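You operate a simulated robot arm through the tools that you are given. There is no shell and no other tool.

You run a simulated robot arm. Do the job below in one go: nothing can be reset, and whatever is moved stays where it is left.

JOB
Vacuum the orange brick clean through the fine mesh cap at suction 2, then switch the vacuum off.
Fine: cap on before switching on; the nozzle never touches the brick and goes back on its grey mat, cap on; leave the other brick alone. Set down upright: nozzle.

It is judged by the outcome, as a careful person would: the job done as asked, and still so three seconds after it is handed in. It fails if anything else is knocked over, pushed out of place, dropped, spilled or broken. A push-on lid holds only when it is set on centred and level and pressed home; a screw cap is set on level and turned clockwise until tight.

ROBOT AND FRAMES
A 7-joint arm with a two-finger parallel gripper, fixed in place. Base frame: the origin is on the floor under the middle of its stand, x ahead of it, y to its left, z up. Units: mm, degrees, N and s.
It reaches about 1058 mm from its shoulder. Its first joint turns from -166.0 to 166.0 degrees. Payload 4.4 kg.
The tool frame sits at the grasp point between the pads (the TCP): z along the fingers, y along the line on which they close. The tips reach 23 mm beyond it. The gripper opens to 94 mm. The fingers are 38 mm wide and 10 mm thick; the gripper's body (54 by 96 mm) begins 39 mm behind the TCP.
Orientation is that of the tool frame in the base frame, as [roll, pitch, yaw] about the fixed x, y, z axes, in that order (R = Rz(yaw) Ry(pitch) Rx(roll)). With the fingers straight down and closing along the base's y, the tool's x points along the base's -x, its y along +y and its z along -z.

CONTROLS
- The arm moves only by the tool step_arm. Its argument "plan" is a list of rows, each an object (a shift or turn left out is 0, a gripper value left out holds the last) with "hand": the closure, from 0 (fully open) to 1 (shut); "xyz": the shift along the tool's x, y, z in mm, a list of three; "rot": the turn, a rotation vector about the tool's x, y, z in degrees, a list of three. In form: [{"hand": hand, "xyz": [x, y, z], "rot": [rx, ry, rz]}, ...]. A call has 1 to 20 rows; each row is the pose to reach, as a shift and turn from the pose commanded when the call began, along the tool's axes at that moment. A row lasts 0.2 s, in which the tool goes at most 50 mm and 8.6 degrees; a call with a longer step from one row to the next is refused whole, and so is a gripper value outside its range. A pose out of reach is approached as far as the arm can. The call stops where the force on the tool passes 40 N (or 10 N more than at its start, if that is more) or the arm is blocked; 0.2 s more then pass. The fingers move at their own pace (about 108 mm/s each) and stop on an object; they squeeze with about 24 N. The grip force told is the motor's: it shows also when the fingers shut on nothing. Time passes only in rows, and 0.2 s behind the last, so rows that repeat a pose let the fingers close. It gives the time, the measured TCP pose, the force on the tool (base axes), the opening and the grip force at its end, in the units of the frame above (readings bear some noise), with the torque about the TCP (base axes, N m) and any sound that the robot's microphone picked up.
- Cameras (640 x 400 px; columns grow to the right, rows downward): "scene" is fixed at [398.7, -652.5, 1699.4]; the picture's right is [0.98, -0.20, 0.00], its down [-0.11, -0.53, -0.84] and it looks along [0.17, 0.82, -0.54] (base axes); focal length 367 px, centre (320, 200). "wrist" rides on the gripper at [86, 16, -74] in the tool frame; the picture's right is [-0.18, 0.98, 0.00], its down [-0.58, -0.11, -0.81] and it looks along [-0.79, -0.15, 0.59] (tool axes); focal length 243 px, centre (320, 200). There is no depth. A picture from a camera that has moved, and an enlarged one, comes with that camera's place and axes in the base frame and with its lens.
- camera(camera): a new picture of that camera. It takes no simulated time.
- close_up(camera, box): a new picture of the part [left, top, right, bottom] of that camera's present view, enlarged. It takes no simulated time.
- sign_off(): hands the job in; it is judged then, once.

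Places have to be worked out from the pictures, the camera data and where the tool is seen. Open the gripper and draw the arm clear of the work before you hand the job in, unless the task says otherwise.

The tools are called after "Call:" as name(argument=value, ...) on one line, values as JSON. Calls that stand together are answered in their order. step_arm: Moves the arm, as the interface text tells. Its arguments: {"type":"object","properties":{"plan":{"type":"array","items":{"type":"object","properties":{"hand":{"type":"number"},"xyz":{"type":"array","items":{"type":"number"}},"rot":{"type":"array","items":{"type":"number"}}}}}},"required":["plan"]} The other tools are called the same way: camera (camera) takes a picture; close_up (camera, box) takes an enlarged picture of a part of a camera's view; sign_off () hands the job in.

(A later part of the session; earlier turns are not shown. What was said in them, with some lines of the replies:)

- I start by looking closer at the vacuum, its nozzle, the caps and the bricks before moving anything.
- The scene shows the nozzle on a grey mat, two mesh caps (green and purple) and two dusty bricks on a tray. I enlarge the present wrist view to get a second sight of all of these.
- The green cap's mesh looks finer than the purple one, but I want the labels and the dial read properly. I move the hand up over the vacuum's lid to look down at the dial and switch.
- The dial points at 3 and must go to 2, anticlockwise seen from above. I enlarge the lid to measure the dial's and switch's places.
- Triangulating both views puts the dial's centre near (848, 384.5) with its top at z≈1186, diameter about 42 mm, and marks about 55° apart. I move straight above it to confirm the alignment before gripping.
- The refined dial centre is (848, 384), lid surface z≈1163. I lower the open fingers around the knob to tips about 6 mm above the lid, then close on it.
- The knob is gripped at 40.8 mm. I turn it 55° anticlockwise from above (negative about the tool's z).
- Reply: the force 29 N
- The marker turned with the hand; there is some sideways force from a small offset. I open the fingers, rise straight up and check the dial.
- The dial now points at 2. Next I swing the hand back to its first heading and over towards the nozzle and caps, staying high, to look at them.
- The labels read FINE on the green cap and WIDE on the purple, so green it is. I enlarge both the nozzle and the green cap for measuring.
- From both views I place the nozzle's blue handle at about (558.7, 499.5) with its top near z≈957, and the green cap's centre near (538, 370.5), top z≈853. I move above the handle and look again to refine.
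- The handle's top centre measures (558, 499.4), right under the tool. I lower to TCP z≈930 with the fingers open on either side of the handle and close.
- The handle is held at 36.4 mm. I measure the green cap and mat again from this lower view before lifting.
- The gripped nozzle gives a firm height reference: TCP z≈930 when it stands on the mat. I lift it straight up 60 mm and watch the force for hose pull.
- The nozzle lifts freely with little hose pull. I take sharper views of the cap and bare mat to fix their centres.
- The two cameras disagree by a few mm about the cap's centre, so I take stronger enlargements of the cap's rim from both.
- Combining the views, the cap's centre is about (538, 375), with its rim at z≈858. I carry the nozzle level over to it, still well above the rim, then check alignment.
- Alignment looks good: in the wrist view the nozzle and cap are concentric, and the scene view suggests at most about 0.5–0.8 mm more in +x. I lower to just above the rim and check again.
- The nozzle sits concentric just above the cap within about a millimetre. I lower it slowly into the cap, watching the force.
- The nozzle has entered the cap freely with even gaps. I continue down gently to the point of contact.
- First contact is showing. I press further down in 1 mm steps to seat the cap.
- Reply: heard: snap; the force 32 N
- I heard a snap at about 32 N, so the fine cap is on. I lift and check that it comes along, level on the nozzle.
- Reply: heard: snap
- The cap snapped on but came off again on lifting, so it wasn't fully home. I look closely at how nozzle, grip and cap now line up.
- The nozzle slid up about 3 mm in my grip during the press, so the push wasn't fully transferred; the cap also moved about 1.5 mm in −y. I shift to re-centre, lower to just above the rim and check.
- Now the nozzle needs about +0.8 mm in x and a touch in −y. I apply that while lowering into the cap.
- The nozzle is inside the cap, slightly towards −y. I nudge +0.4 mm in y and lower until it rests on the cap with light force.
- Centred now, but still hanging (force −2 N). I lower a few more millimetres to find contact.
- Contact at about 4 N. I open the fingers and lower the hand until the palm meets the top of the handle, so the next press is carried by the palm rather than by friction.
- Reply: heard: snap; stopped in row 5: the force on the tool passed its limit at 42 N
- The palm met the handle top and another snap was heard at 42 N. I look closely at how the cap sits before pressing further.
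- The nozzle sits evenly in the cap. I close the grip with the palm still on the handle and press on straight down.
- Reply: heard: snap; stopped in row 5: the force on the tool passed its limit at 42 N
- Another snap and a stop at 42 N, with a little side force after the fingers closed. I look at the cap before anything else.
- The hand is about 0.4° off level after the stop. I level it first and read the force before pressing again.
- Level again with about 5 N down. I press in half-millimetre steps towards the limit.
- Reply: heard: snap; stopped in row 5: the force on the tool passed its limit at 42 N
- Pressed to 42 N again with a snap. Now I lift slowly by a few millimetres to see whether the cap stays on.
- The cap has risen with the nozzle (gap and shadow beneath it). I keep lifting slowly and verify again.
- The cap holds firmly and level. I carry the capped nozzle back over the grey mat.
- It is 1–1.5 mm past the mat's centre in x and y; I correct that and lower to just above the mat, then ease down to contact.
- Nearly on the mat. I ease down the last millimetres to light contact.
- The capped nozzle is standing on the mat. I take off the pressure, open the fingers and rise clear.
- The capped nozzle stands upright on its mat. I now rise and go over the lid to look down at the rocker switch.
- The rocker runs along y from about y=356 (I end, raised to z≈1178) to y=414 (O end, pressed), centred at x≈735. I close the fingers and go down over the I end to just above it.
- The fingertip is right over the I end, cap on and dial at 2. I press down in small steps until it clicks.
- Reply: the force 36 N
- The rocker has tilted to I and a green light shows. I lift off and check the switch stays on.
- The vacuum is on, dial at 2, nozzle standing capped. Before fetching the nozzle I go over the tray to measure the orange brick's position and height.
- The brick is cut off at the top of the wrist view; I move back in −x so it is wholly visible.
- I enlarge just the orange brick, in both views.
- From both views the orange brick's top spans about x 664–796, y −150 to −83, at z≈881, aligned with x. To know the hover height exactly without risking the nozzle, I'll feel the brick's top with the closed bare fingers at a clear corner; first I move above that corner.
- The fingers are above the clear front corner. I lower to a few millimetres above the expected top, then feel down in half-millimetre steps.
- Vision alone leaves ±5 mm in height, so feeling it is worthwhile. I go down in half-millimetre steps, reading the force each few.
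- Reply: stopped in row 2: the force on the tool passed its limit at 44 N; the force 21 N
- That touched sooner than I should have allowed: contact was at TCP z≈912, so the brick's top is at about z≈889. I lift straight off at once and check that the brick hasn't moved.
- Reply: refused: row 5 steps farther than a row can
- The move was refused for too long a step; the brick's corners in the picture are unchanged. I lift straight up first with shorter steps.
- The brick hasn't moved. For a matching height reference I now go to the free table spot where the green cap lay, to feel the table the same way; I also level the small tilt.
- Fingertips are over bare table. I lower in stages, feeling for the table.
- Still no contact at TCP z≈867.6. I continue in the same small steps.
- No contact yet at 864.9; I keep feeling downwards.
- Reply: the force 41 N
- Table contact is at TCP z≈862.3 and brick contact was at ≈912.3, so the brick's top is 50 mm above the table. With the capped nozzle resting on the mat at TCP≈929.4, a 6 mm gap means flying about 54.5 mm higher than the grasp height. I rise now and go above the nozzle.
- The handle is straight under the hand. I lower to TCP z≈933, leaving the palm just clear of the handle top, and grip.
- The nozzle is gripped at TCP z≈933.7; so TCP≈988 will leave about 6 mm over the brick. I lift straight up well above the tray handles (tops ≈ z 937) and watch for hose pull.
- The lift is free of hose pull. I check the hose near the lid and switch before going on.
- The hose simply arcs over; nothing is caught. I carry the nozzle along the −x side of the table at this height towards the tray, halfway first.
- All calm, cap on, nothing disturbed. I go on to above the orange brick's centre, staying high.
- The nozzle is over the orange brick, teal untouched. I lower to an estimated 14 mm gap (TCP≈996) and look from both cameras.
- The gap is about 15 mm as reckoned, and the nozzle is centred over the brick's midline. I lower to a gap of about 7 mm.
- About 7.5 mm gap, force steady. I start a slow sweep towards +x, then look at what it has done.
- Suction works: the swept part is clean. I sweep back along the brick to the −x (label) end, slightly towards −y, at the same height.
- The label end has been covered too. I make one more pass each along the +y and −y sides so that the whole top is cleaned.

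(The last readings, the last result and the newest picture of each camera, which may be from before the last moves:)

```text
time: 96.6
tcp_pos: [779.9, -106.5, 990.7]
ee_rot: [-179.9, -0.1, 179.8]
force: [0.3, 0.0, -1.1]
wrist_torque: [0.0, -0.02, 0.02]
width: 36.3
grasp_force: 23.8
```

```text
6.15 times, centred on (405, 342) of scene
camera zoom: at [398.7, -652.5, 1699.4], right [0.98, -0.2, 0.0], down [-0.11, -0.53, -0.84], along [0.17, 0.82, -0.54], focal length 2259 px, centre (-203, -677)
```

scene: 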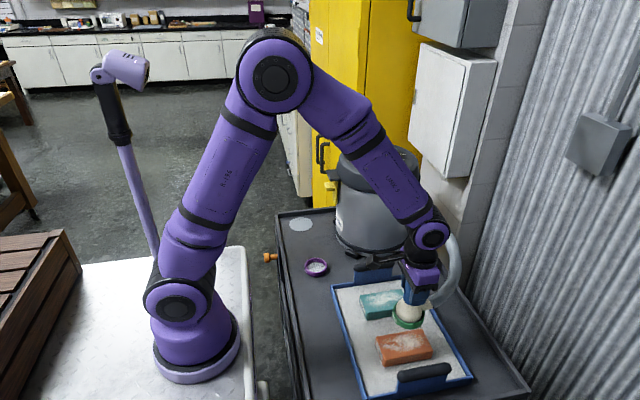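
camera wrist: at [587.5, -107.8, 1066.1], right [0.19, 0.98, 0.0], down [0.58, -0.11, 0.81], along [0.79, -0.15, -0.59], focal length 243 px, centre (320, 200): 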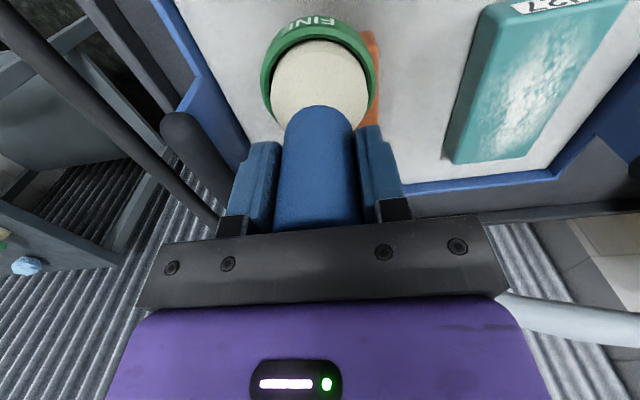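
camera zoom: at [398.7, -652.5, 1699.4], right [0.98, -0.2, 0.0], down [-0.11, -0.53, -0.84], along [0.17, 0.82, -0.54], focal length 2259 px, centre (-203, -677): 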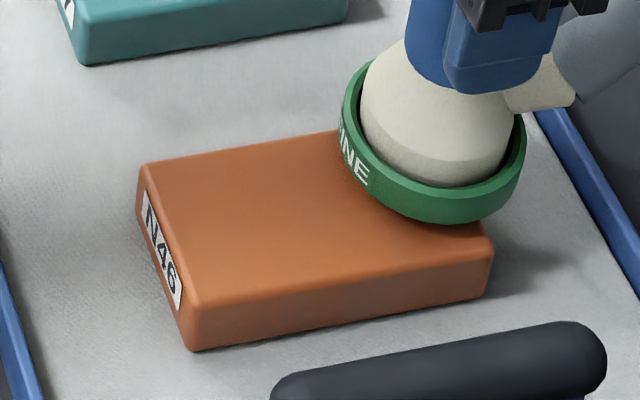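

The visible part is entirely clean. I make the last pass back along the −y side.

Call:
step_arm(plan=[{"hand": 1, "xyz": [0, -9, 0]}, {"xyz": [0, -18, 0]}, {"xyz": [0, -25, 0]}, {"xyz": [9, -25, 0]}, {"xyz": [18, -25, 0]}, {"xyz": [27, -25, 0]}, {"xyz": [36, -25, 0]}, {"xyz": [45, -25, 0]}, {"xyz": [54, -25, 0]}, {"xyz": [63, -25, 0]}, {"xyz": [72, -25, 0]}, {"xyz": [81, -25, 0]}, {"xyz": [90, -25, 0]}, {"xyz": [99, -25, 0]}, {"xyz": [108, -25, 0]}, {"xyz": [108, -25, 0]}])

Call:
step_arm(plan=[{"hand": 1, "xyz": [0, 0, -15]}, {"xyz": [0, 0, -35]}, {"xyz": [0, 0, -60]}, {"xyz": [0, 0, -90]}, {"xyz": [0, 0, -90]}])

Call:
camera(camera="scene")

Call:
close_up(camera="scene", box=[350, 275, 450, 375])

Call:
camera(camera="wrist")

```text
time: 100.0
tcp_pos: [671.8, -131.6, 991.1]
ee_rot: [-179.9, -0.1, 179.9]
force: [0.0, 0.2, -2.5]
wrist_torque: [0.03, -0.02, 0.01]
width: 36.3
grasp_force: 23.6
```

```text
time: 101.2
tcp_pos: [671.2, -130.1, 1080.2]
ee_rot: [-179.9, -0.1, 179.9]
force: [-0.5, 0.1, -2.7]
wrist_torque: [-0.02, 0.04, 0.02]
width: 36.2
grasp_force: 24.3
```

```text
taken
```

scene: 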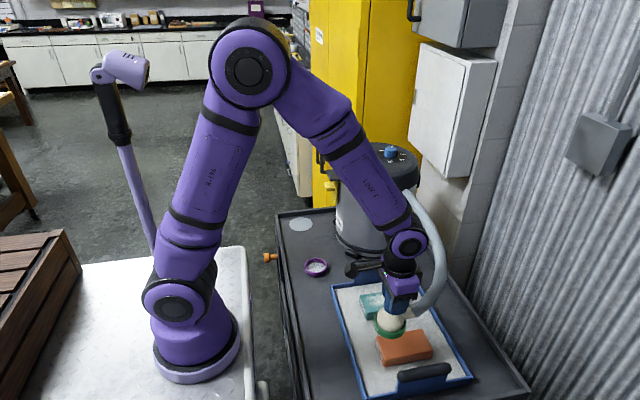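

```text
4.00 times, centred on (400, 325) of scene
camera zoom: at [398.7, -652.5, 1699.4], right [0.98, -0.2, 0.0], down [-0.11, -0.53, -0.84], along [0.17, 0.82, -0.54], focal length 1469 px, centre (0, -300)
```

zoom: 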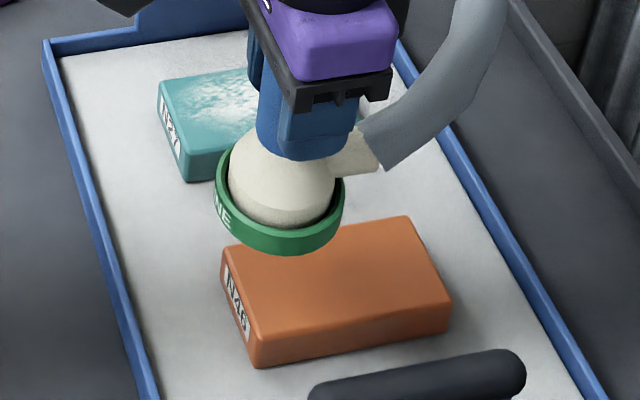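

```text
taken
camera wrist: at [587.6, -114.5, 1155.5], right [0.19, 0.98, 0.0], down [0.58, -0.11, 0.81], along [0.79, -0.15, -0.59], focal length 243 px, centre (320, 200)
```

wrist: 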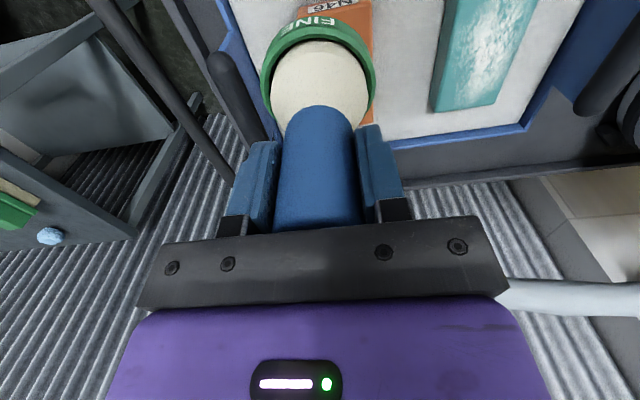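

The orange brick is clean all over, still in place, and teal is untouched. I carry the nozzle back the same way, high along the −x side, to over the mat.

Call:
step_arm(plan=[{"hand": 1, "xyz": [25, 3, 0]}, {"xyz": [60, 16, 0]}, {"xyz": [92, 42, 0]}, {"xyz": [114, 78, 0]}, {"xyz": [130, 118, 0]}, {"xyz": [142, 160, 0]}, {"xyz": [150, 202, 0]}, {"xyz": [154, 245, 0]}, {"xyz": [157, 288, 0]}, {"xyz": [159, 331, 0]}, {"xyz": [160, 374, 0]}, {"xyz": [160, 417, 0]}, {"xyz": [160, 458, 0]}, {"xyz": [152, 498, 0]}, {"xyz": [142, 535, 0]}, {"xyz": [130, 570, 0]}, {"xyz": [120, 600, 0]}, {"xyz": [113.5, 622, 0]}, {"xyz": [113, 629.5, 0]}, {"xyz": [113, 629.5, 0]}])

Call:
camera(camera="scene")

Call:
close_up(camera="scene", box=[275, 160, 345, 240])

Call:
camera(camera="wrist")

```text
time: 105.4
tcp_pos: [559.4, 499.7, 1078.0]
ee_rot: [-179.8, -0.2, 179.9]
force: [-0.4, -0.5, -2.2]
wrist_torque: [0.04, -0.02, 0.03]
width: 36.3
grasp_force: 23.9
```

```text
taken
```

scene: 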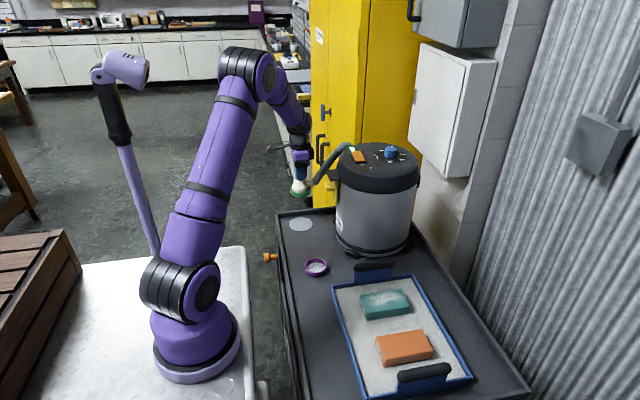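

```text
5.00 times, centred on (310, 200) of scene
camera zoom: at [398.7, -652.5, 1699.4], right [0.98, -0.2, 0.0], down [-0.11, -0.53, -0.84], along [0.17, 0.82, -0.54], focal length 1836 px, centre (370, 200)
```

zoom: 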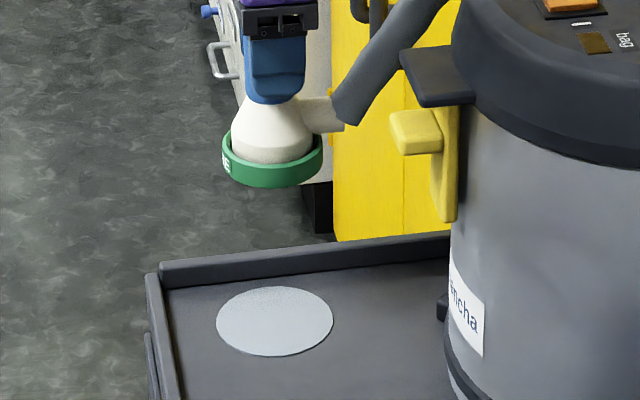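

```text
taken
camera wrist: at [475.6, 515.6, 1154.0], right [0.19, 0.98, 0.0], down [0.58, -0.11, 0.81], along [0.79, -0.15, -0.59], focal length 243 px, centre (320, 200)
```

wrist: 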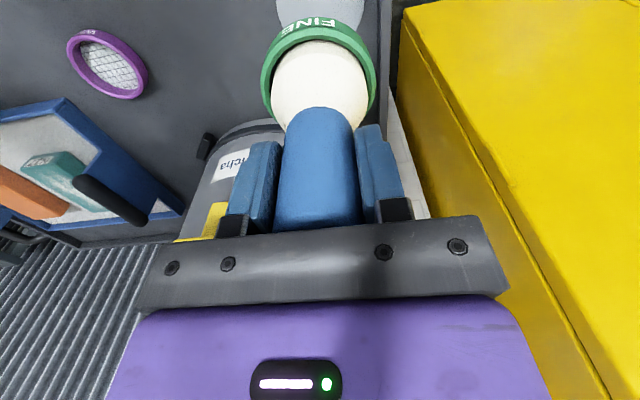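

Over the mat again. I correct about 1 mm and lower to just above the mat.

Call:
step_arm(plan=[{"hand": 1, "xyz": [1.2, -0.8, 20], "rot": [-0.1, -0.1, 0]}, {"xyz": [1.2, -0.8, 50], "rot": [-0.1, -0.1, 0]}, {"xyz": [1.2, -0.8, 80], "rot": [-0.1, -0.1, 0]}, {"xyz": [1.2, -0.8, 110], "rot": [-0.1, -0.1, 0]}, {"xyz": [1.2, -0.8, 130], "rot": [-0.1, -0.1, 0]}, {"xyz": [1.2, -0.8, 138], "rot": [-0.1, -0.1, 0]}, {"xyz": [1.2, -0.8, 141], "rot": [-0.1, -0.1, 0]}, {"xyz": [1.2, -0.8, 141], "rot": [-0.1, -0.1, 0]}])

Call:
close_up(camera="scene", box=[280, 195, 330, 245])

```text
time: 107.2
tcp_pos: [559.5, 497.8, 938.8]
ee_rot: [180.0, -0.1, 179.9]
force: [0.1, 0.3, -2.2]
wrist_torque: [-0.02, 0.02, -0.01]
width: 36.5
grasp_force: 23.3
```

```text
8.00 times, centred on (305, 220) of scene
camera zoom: at [398.7, -652.5, 1699.4], right [0.98, -0.2, 0.0], down [-0.11, -0.53, -0.84], along [0.17, 0.82, -0.54], focal length 2937 px, centre (440, 40)
```

zoom: 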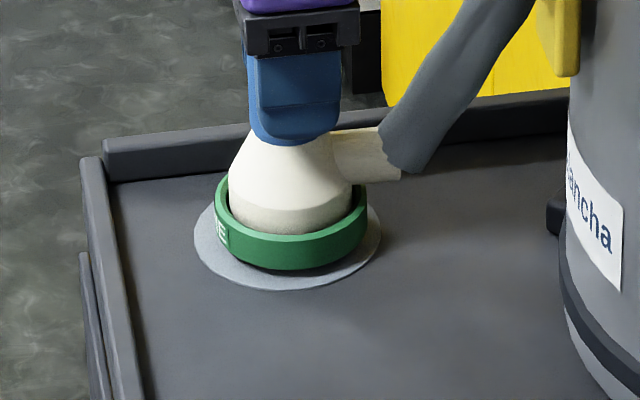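

About 1.5 mm right of the mat's centre; I correct that and ease down.

Call:
step_arm(plan=[{"hand": 1, "xyz": [1.4, 0.5, 1.5]}, {"xyz": [1.4, 0.5, 3]}, {"xyz": [1.4, 0.5, 4]}, {"xyz": [1.4, 0.5, 4.6]}, {"xyz": [1.4, 0.5, 4.6]}])

```text
time: 108.4
tcp_pos: [558.3, 498.8, 933.9]
ee_rot: [180.0, 0.0, 179.9]
force: [0.2, 0.4, -1.7]
wrist_torque: [0.0, -0.01, 0.0]
width: 36.2
grasp_force: 24.1
```

Call:
step_arm(plan=[{"hand": 1, "xyz": [0, 0, 0.5]}, {"xyz": [0, 0, 1]}, {"xyz": [0, 0, 1]}])

```text
time: 109.2
tcp_pos: [556.4, 499.3, 932.7]
ee_rot: [180.0, 0.0, 180.0]
force: [1.0, 0.0, 2.9]
wrist_torque: [-0.03, -0.1, -0.02]
width: 36.4
grasp_force: 23.7
```

The nozzle touches the mat with about 3–5 N. I open the fingers and rise clear.

Call:
step_arm(plan=[{"hand": 0, "xyz": [0, 0, 0]}, {"hand": 0, "xyz": [0, 0, 0]}, {"hand": 0, "xyz": [0, 0, 0]}, {"xyz": [0, 0, -15]}, {"xyz": [0, 0, -45]}, {"xyz": [0, 0, -85]}, {"xyz": [0, 0, -125]}, {"xyz": [0, 0, -125]}])

Call:
close_up(camera="scene", box=[275, 170, 345, 245])

Call:
camera(camera="wrist")

```text
time: 111.0
tcp_pos: [558.3, 498.7, 1057.8]
ee_rot: [180.0, 0.0, 179.9]
force: [-0.2, 0.3, 0.5]
wrist_torque: [0.0, 0.0, 0.01]
width: 94.2
grasp_force: 0.0
```

```text
5.33 times, centred on (310, 208) of scene
camera zoom: at [398.7, -652.5, 1699.4], right [0.98, -0.2, 0.0], down [-0.11, -0.53, -0.84], along [0.17, 0.82, -0.54], focal length 1958 px, centre (373, 160)
```

zoom: 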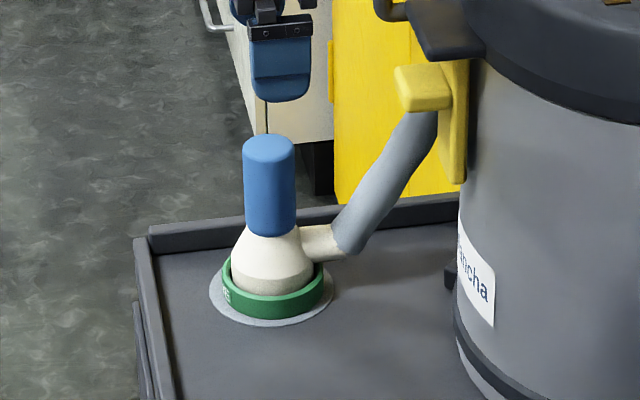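

```text
taken
camera wrist: at [474.2, 514.1, 1132.9], right [0.19, 0.98, 0.0], down [0.58, -0.11, 0.81], along [0.79, -0.15, -0.59], focal length 243 px, centre (320, 200)
```

wrist: 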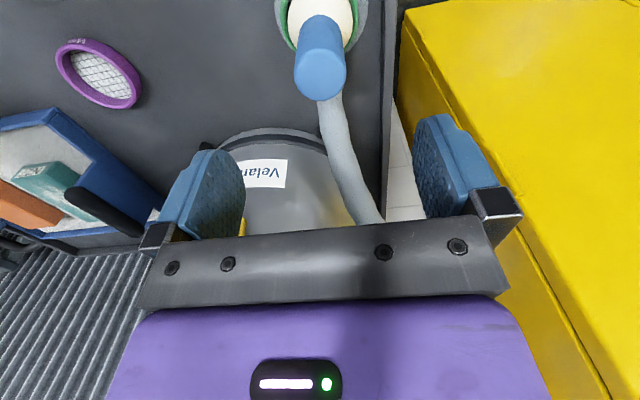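

The capped nozzle stands upright on its mat. Now I go back over the lid to switch off, towards the raised O end at about (735, 407).

Call:
step_arm(plan=[{"hand": 0, "xyz": [0, 0, -45]}, {"xyz": [0, 0, -90]}, {"xyz": [0, 0, -135]}, {"xyz": [0, 0, -180]}, {"xyz": [0, 0, -220]}, {"hand": 1, "xyz": [-30, -15, -240]}, {"xyz": [-70, -36, -240]}, {"xyz": [-110, -57, -240]}, {"xyz": [-145, -75, -237]}, {"xyz": [-170, -88, -235]}, {"xyz": [-176.7, -91.7, -230]}, {"xyz": [-176.7, -91.7, -210]}, {"xyz": [-176.7, -91.7, -180]}, {"xyz": [-176.7, -91.7, -163]}, {"xyz": [-176.7, -91.7, -163]}])

Call:
camera(camera="wrist")

Call:
close_up(camera="scene", box=[335, 125, 395, 185])

```text
time: 114.2
tcp_pos: [733.3, 406.7, 1220.9]
ee_rot: [180.0, 0.0, 179.9]
force: [0.1, 1.2, -0.6]
wrist_torque: [-0.02, -0.01, 0.0]
width: 0.0
grasp_force: 24.2
```

```text
taken
camera wrist: at [648.5, 421.8, 1297.1], right [0.19, 0.98, 0.0], down [0.58, -0.11, 0.81], along [0.79, -0.15, -0.59], focal length 243 px, centre (320, 200)
```

wrist: 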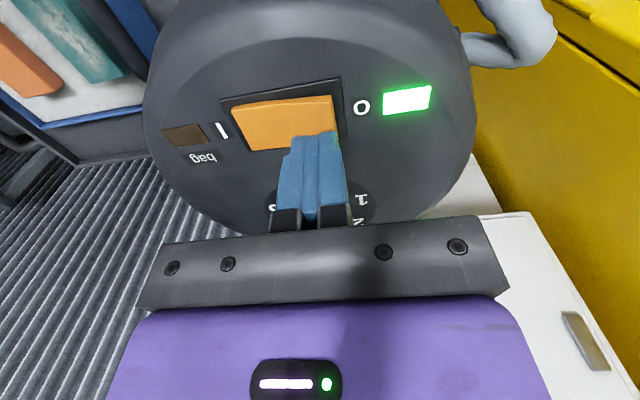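

```text
6.67 times, centred on (365, 155) of scene
camera zoom: at [398.7, -652.5, 1699.4], right [0.98, -0.2, 0.0], down [-0.11, -0.53, -0.84], along [0.17, 0.82, -0.54], focal length 2448 px, centre (20, 500)
```

zoom: 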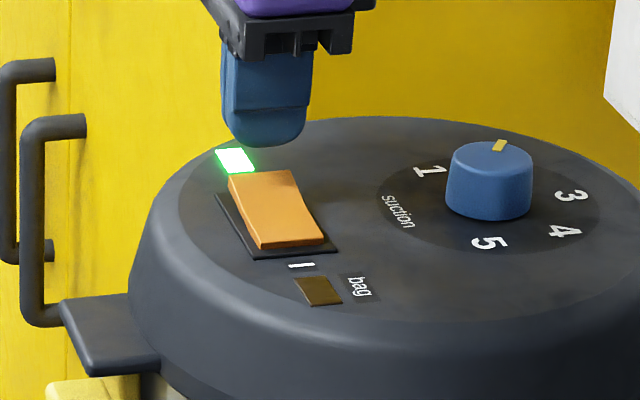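

The fingertip is above the O half. I press it down in small steps.

Call:
step_arm(plan=[{"hand": 1, "xyz": [-1, 0, 8]}, {"xyz": [-1, 0, 14]}, {"xyz": [-1, 0, 18]}, {"xyz": [-1, 0, 20]}, {"xyz": [-1, 0, 22]}, {"xyz": [-1, 0, 24]}, {"xyz": [-1, 0, 25.5]}, {"xyz": [-1, 0, 26.5]}, {"xyz": [-1, 0, 26.5]}])

Call:
close_up(camera="scene", box=[335, 125, 395, 185])

```text
time: 116.2
tcp_pos: [734.3, 406.2, 1195.7]
ee_rot: [180.0, 0.1, 180.0]
force: [0.0, 2.5, 11.2]
wrist_torque: [-0.05, -0.01, -0.01]
width: 0.1
grasp_force: 23.7
```

```text
6.67 times, centred on (365, 155) of scene
camera zoom: at [398.7, -652.5, 1699.4], right [0.98, -0.2, 0.0], down [-0.11, -0.53, -0.84], along [0.17, 0.82, -0.54], focal length 2448 px, centre (20, 500)
```

zoom: 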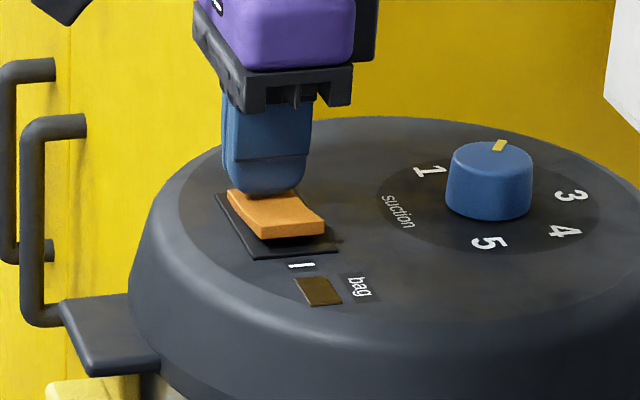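

The rocker has flipped to O and the green light is out. I rise and check the whole scene.

Call:
step_arm(plan=[{"hand": 1, "xyz": [0, 0, -10]}, {"xyz": [0, 0, -45]}, {"xyz": [0, 0, -90]}, {"xyz": [0, 0, -130]}, {"hand": 0, "xyz": [35, -20, -150]}, {"xyz": [75, -45, -160]}, {"xyz": [110, -70, -175]}, {"xyz": [145, -95, -190]}, {"xyz": [180, -120, -200]}, {"xyz": [215, -145, -210]}, {"xyz": [250, -170, -220]}, {"xyz": [285, -195, -230]}, {"xyz": [285, -195, -230]}])

Call:
camera(camera="scene")

Call:
close_up(camera="scene", box=[270, 130, 430, 250])

Call:
close_up(camera="scene", box=[320, 250, 480, 400])

Call:
camera(camera="wrist")

```text
time: 119.0
tcp_pos: [450.3, 212.1, 1423.8]
ee_rot: [-180.0, 0.0, 179.9]
force: [0.4, 1.0, -0.1]
wrist_torque: [0.01, 0.01, -0.02]
width: 94.3
grasp_force: 0.1
```

```text
taken
```

scene: 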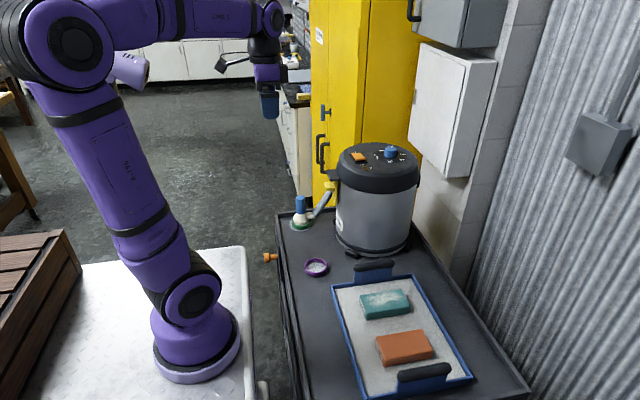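

```text
3.33 times, centred on (350, 190) of scene
camera zoom: at [398.7, -652.5, 1699.4], right [0.98, -0.2, 0.0], down [-0.11, -0.53, -0.84], along [0.17, 0.82, -0.54], focal length 1224 px, centre (220, 233)
```

zoom: 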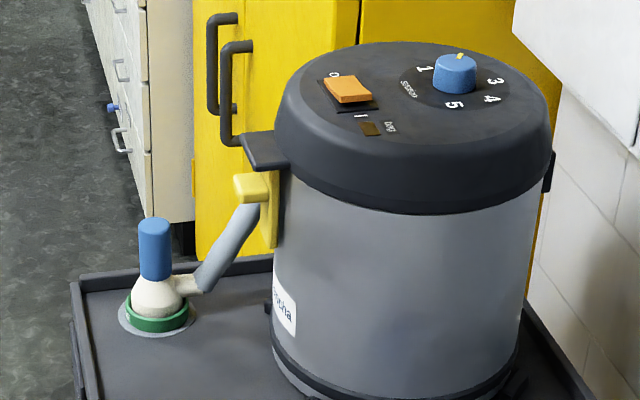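

```text
2.67 times, centred on (400, 325) of scene
camera zoom: at [398.7, -652.5, 1699.4], right [0.98, -0.2, 0.0], down [-0.11, -0.53, -0.84], along [0.17, 0.82, -0.54], focal length 979 px, centre (107, -133)
```

zoom: 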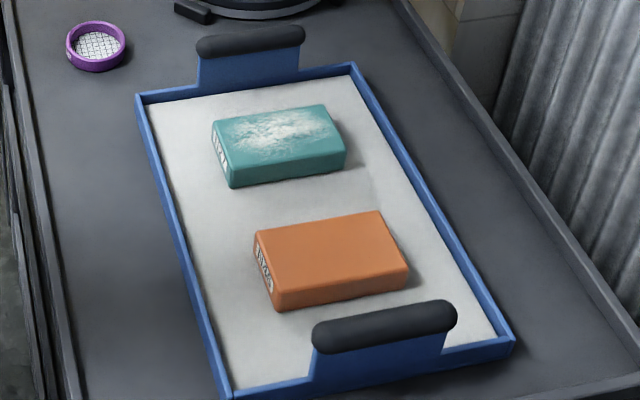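

```text
taken
camera wrist: at [365.3, 227.6, 1499.8], right [0.19, 0.98, 0.0], down [0.58, -0.11, 0.81], along [0.79, -0.15, -0.59], focal length 243 px, centre (320, 200)
```

wrist: 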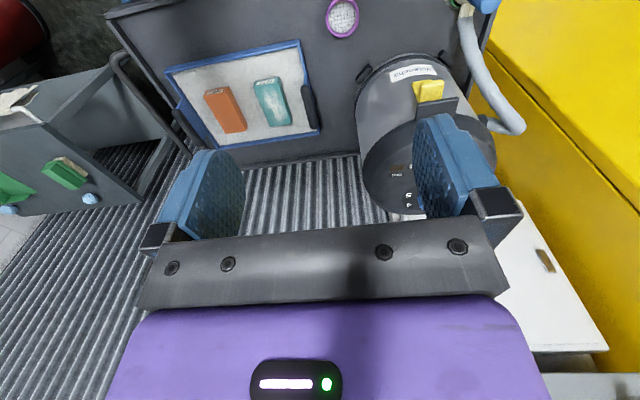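

The orange brick looks clean, the teal one is as it was, the light is off and the arm is clear. A last enlargement of the brick, nozzle and switch before handing in.

Call:
close_up(camera="scene", box=[365, 320, 445, 375])

Call:
close_up(camera="scene", box=[280, 185, 330, 240])

Call:
close_up(camera="scene", box=[335, 135, 415, 185])

Call:
close_up(camera="wrist", box=[190, 60, 330, 150])

```text
7.27 times, centred on (405, 348) of scene
camera zoom: at [398.7, -652.5, 1699.4], right [0.98, -0.2, 0.0], down [-0.11, -0.53, -0.84], along [0.17, 0.82, -0.54], focal length 2670 px, centre (-298, -873)
```

zoom: 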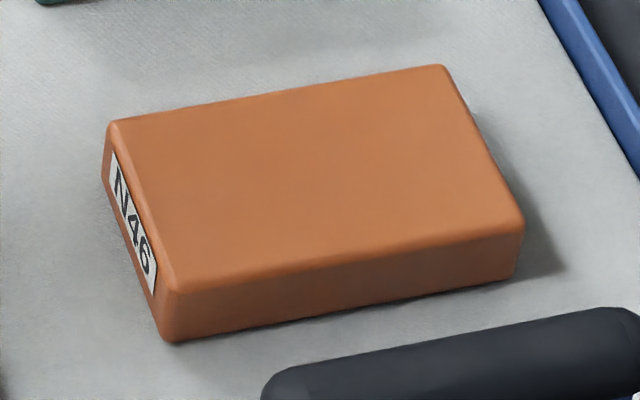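

```text
7.27 times, centred on (305, 212) of scene
camera zoom: at [398.7, -652.5, 1699.4], right [0.98, -0.2, 0.0], down [-0.11, -0.53, -0.84], along [0.17, 0.82, -0.54], focal length 2670 px, centre (429, 109)
```

zoom: 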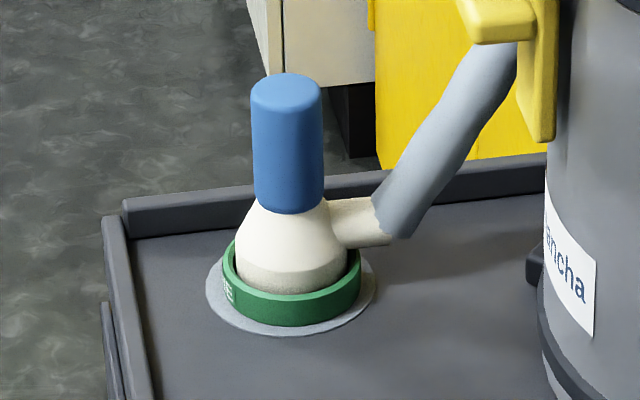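

```text
8.00 times, centred on (375, 160) of scene
camera zoom: at [398.7, -652.5, 1699.4], right [0.98, -0.2, 0.0], down [-0.11, -0.53, -0.84], along [0.17, 0.82, -0.54], focal length 2937 px, centre (-120, 520)
```

zoom: 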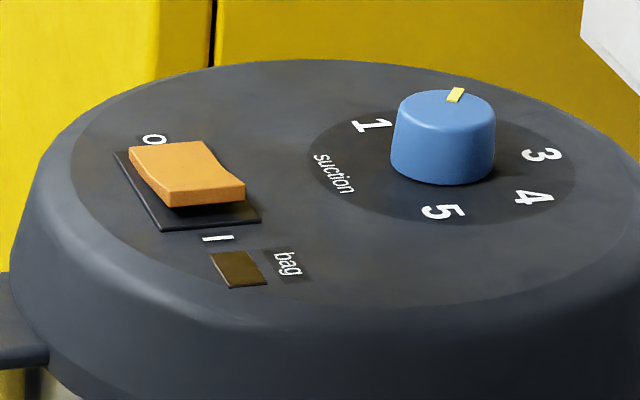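

```text
4.44 times, centred on (260, 105) of wrist
camera zoom: at [365.3, 227.6, 1499.8], right [0.19, 0.98, 0.0], down [0.58, -0.11, 0.81], along [0.79, -0.15, -0.59], focal length 1078 px, centre (587, 622)
```

zoom: 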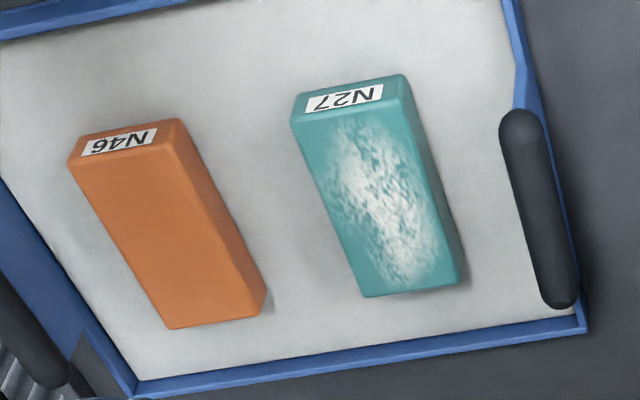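

The brick is clean and in its place, the vacuum is off with the dial at 2, and the nozzle stands upright on its mat with the fine cap on. The gripper is open and clear, so I hand the job in.

Call:
sign_off()

```text
The job is handed in.
```

The orange brick is vacuumed clean and the job is handed in.

- **Suction and cap:** The green FINE cap was on before I switched on, and the dial was at 2. The first push-on came off when I lifted the nozzle. I re-centred it and pressed until it held, still before switching on.
- **Brick:** The nozzle stayed about 7 mm above the orange brick on every pass, by my height measurements, and no contact force showed. To measure the height I touched a dust-free corner of its top with the closed fingers. I sent two downward steps at once there, so the press briefly reached 44 N. The brick didn't move.
- **End state:** The vacuum is switched off and its light is out. The nozzle stands upright on its grey mat with the cap on. The teal brick and purple cap weren't touched, and the arm is clear with the gripper open.
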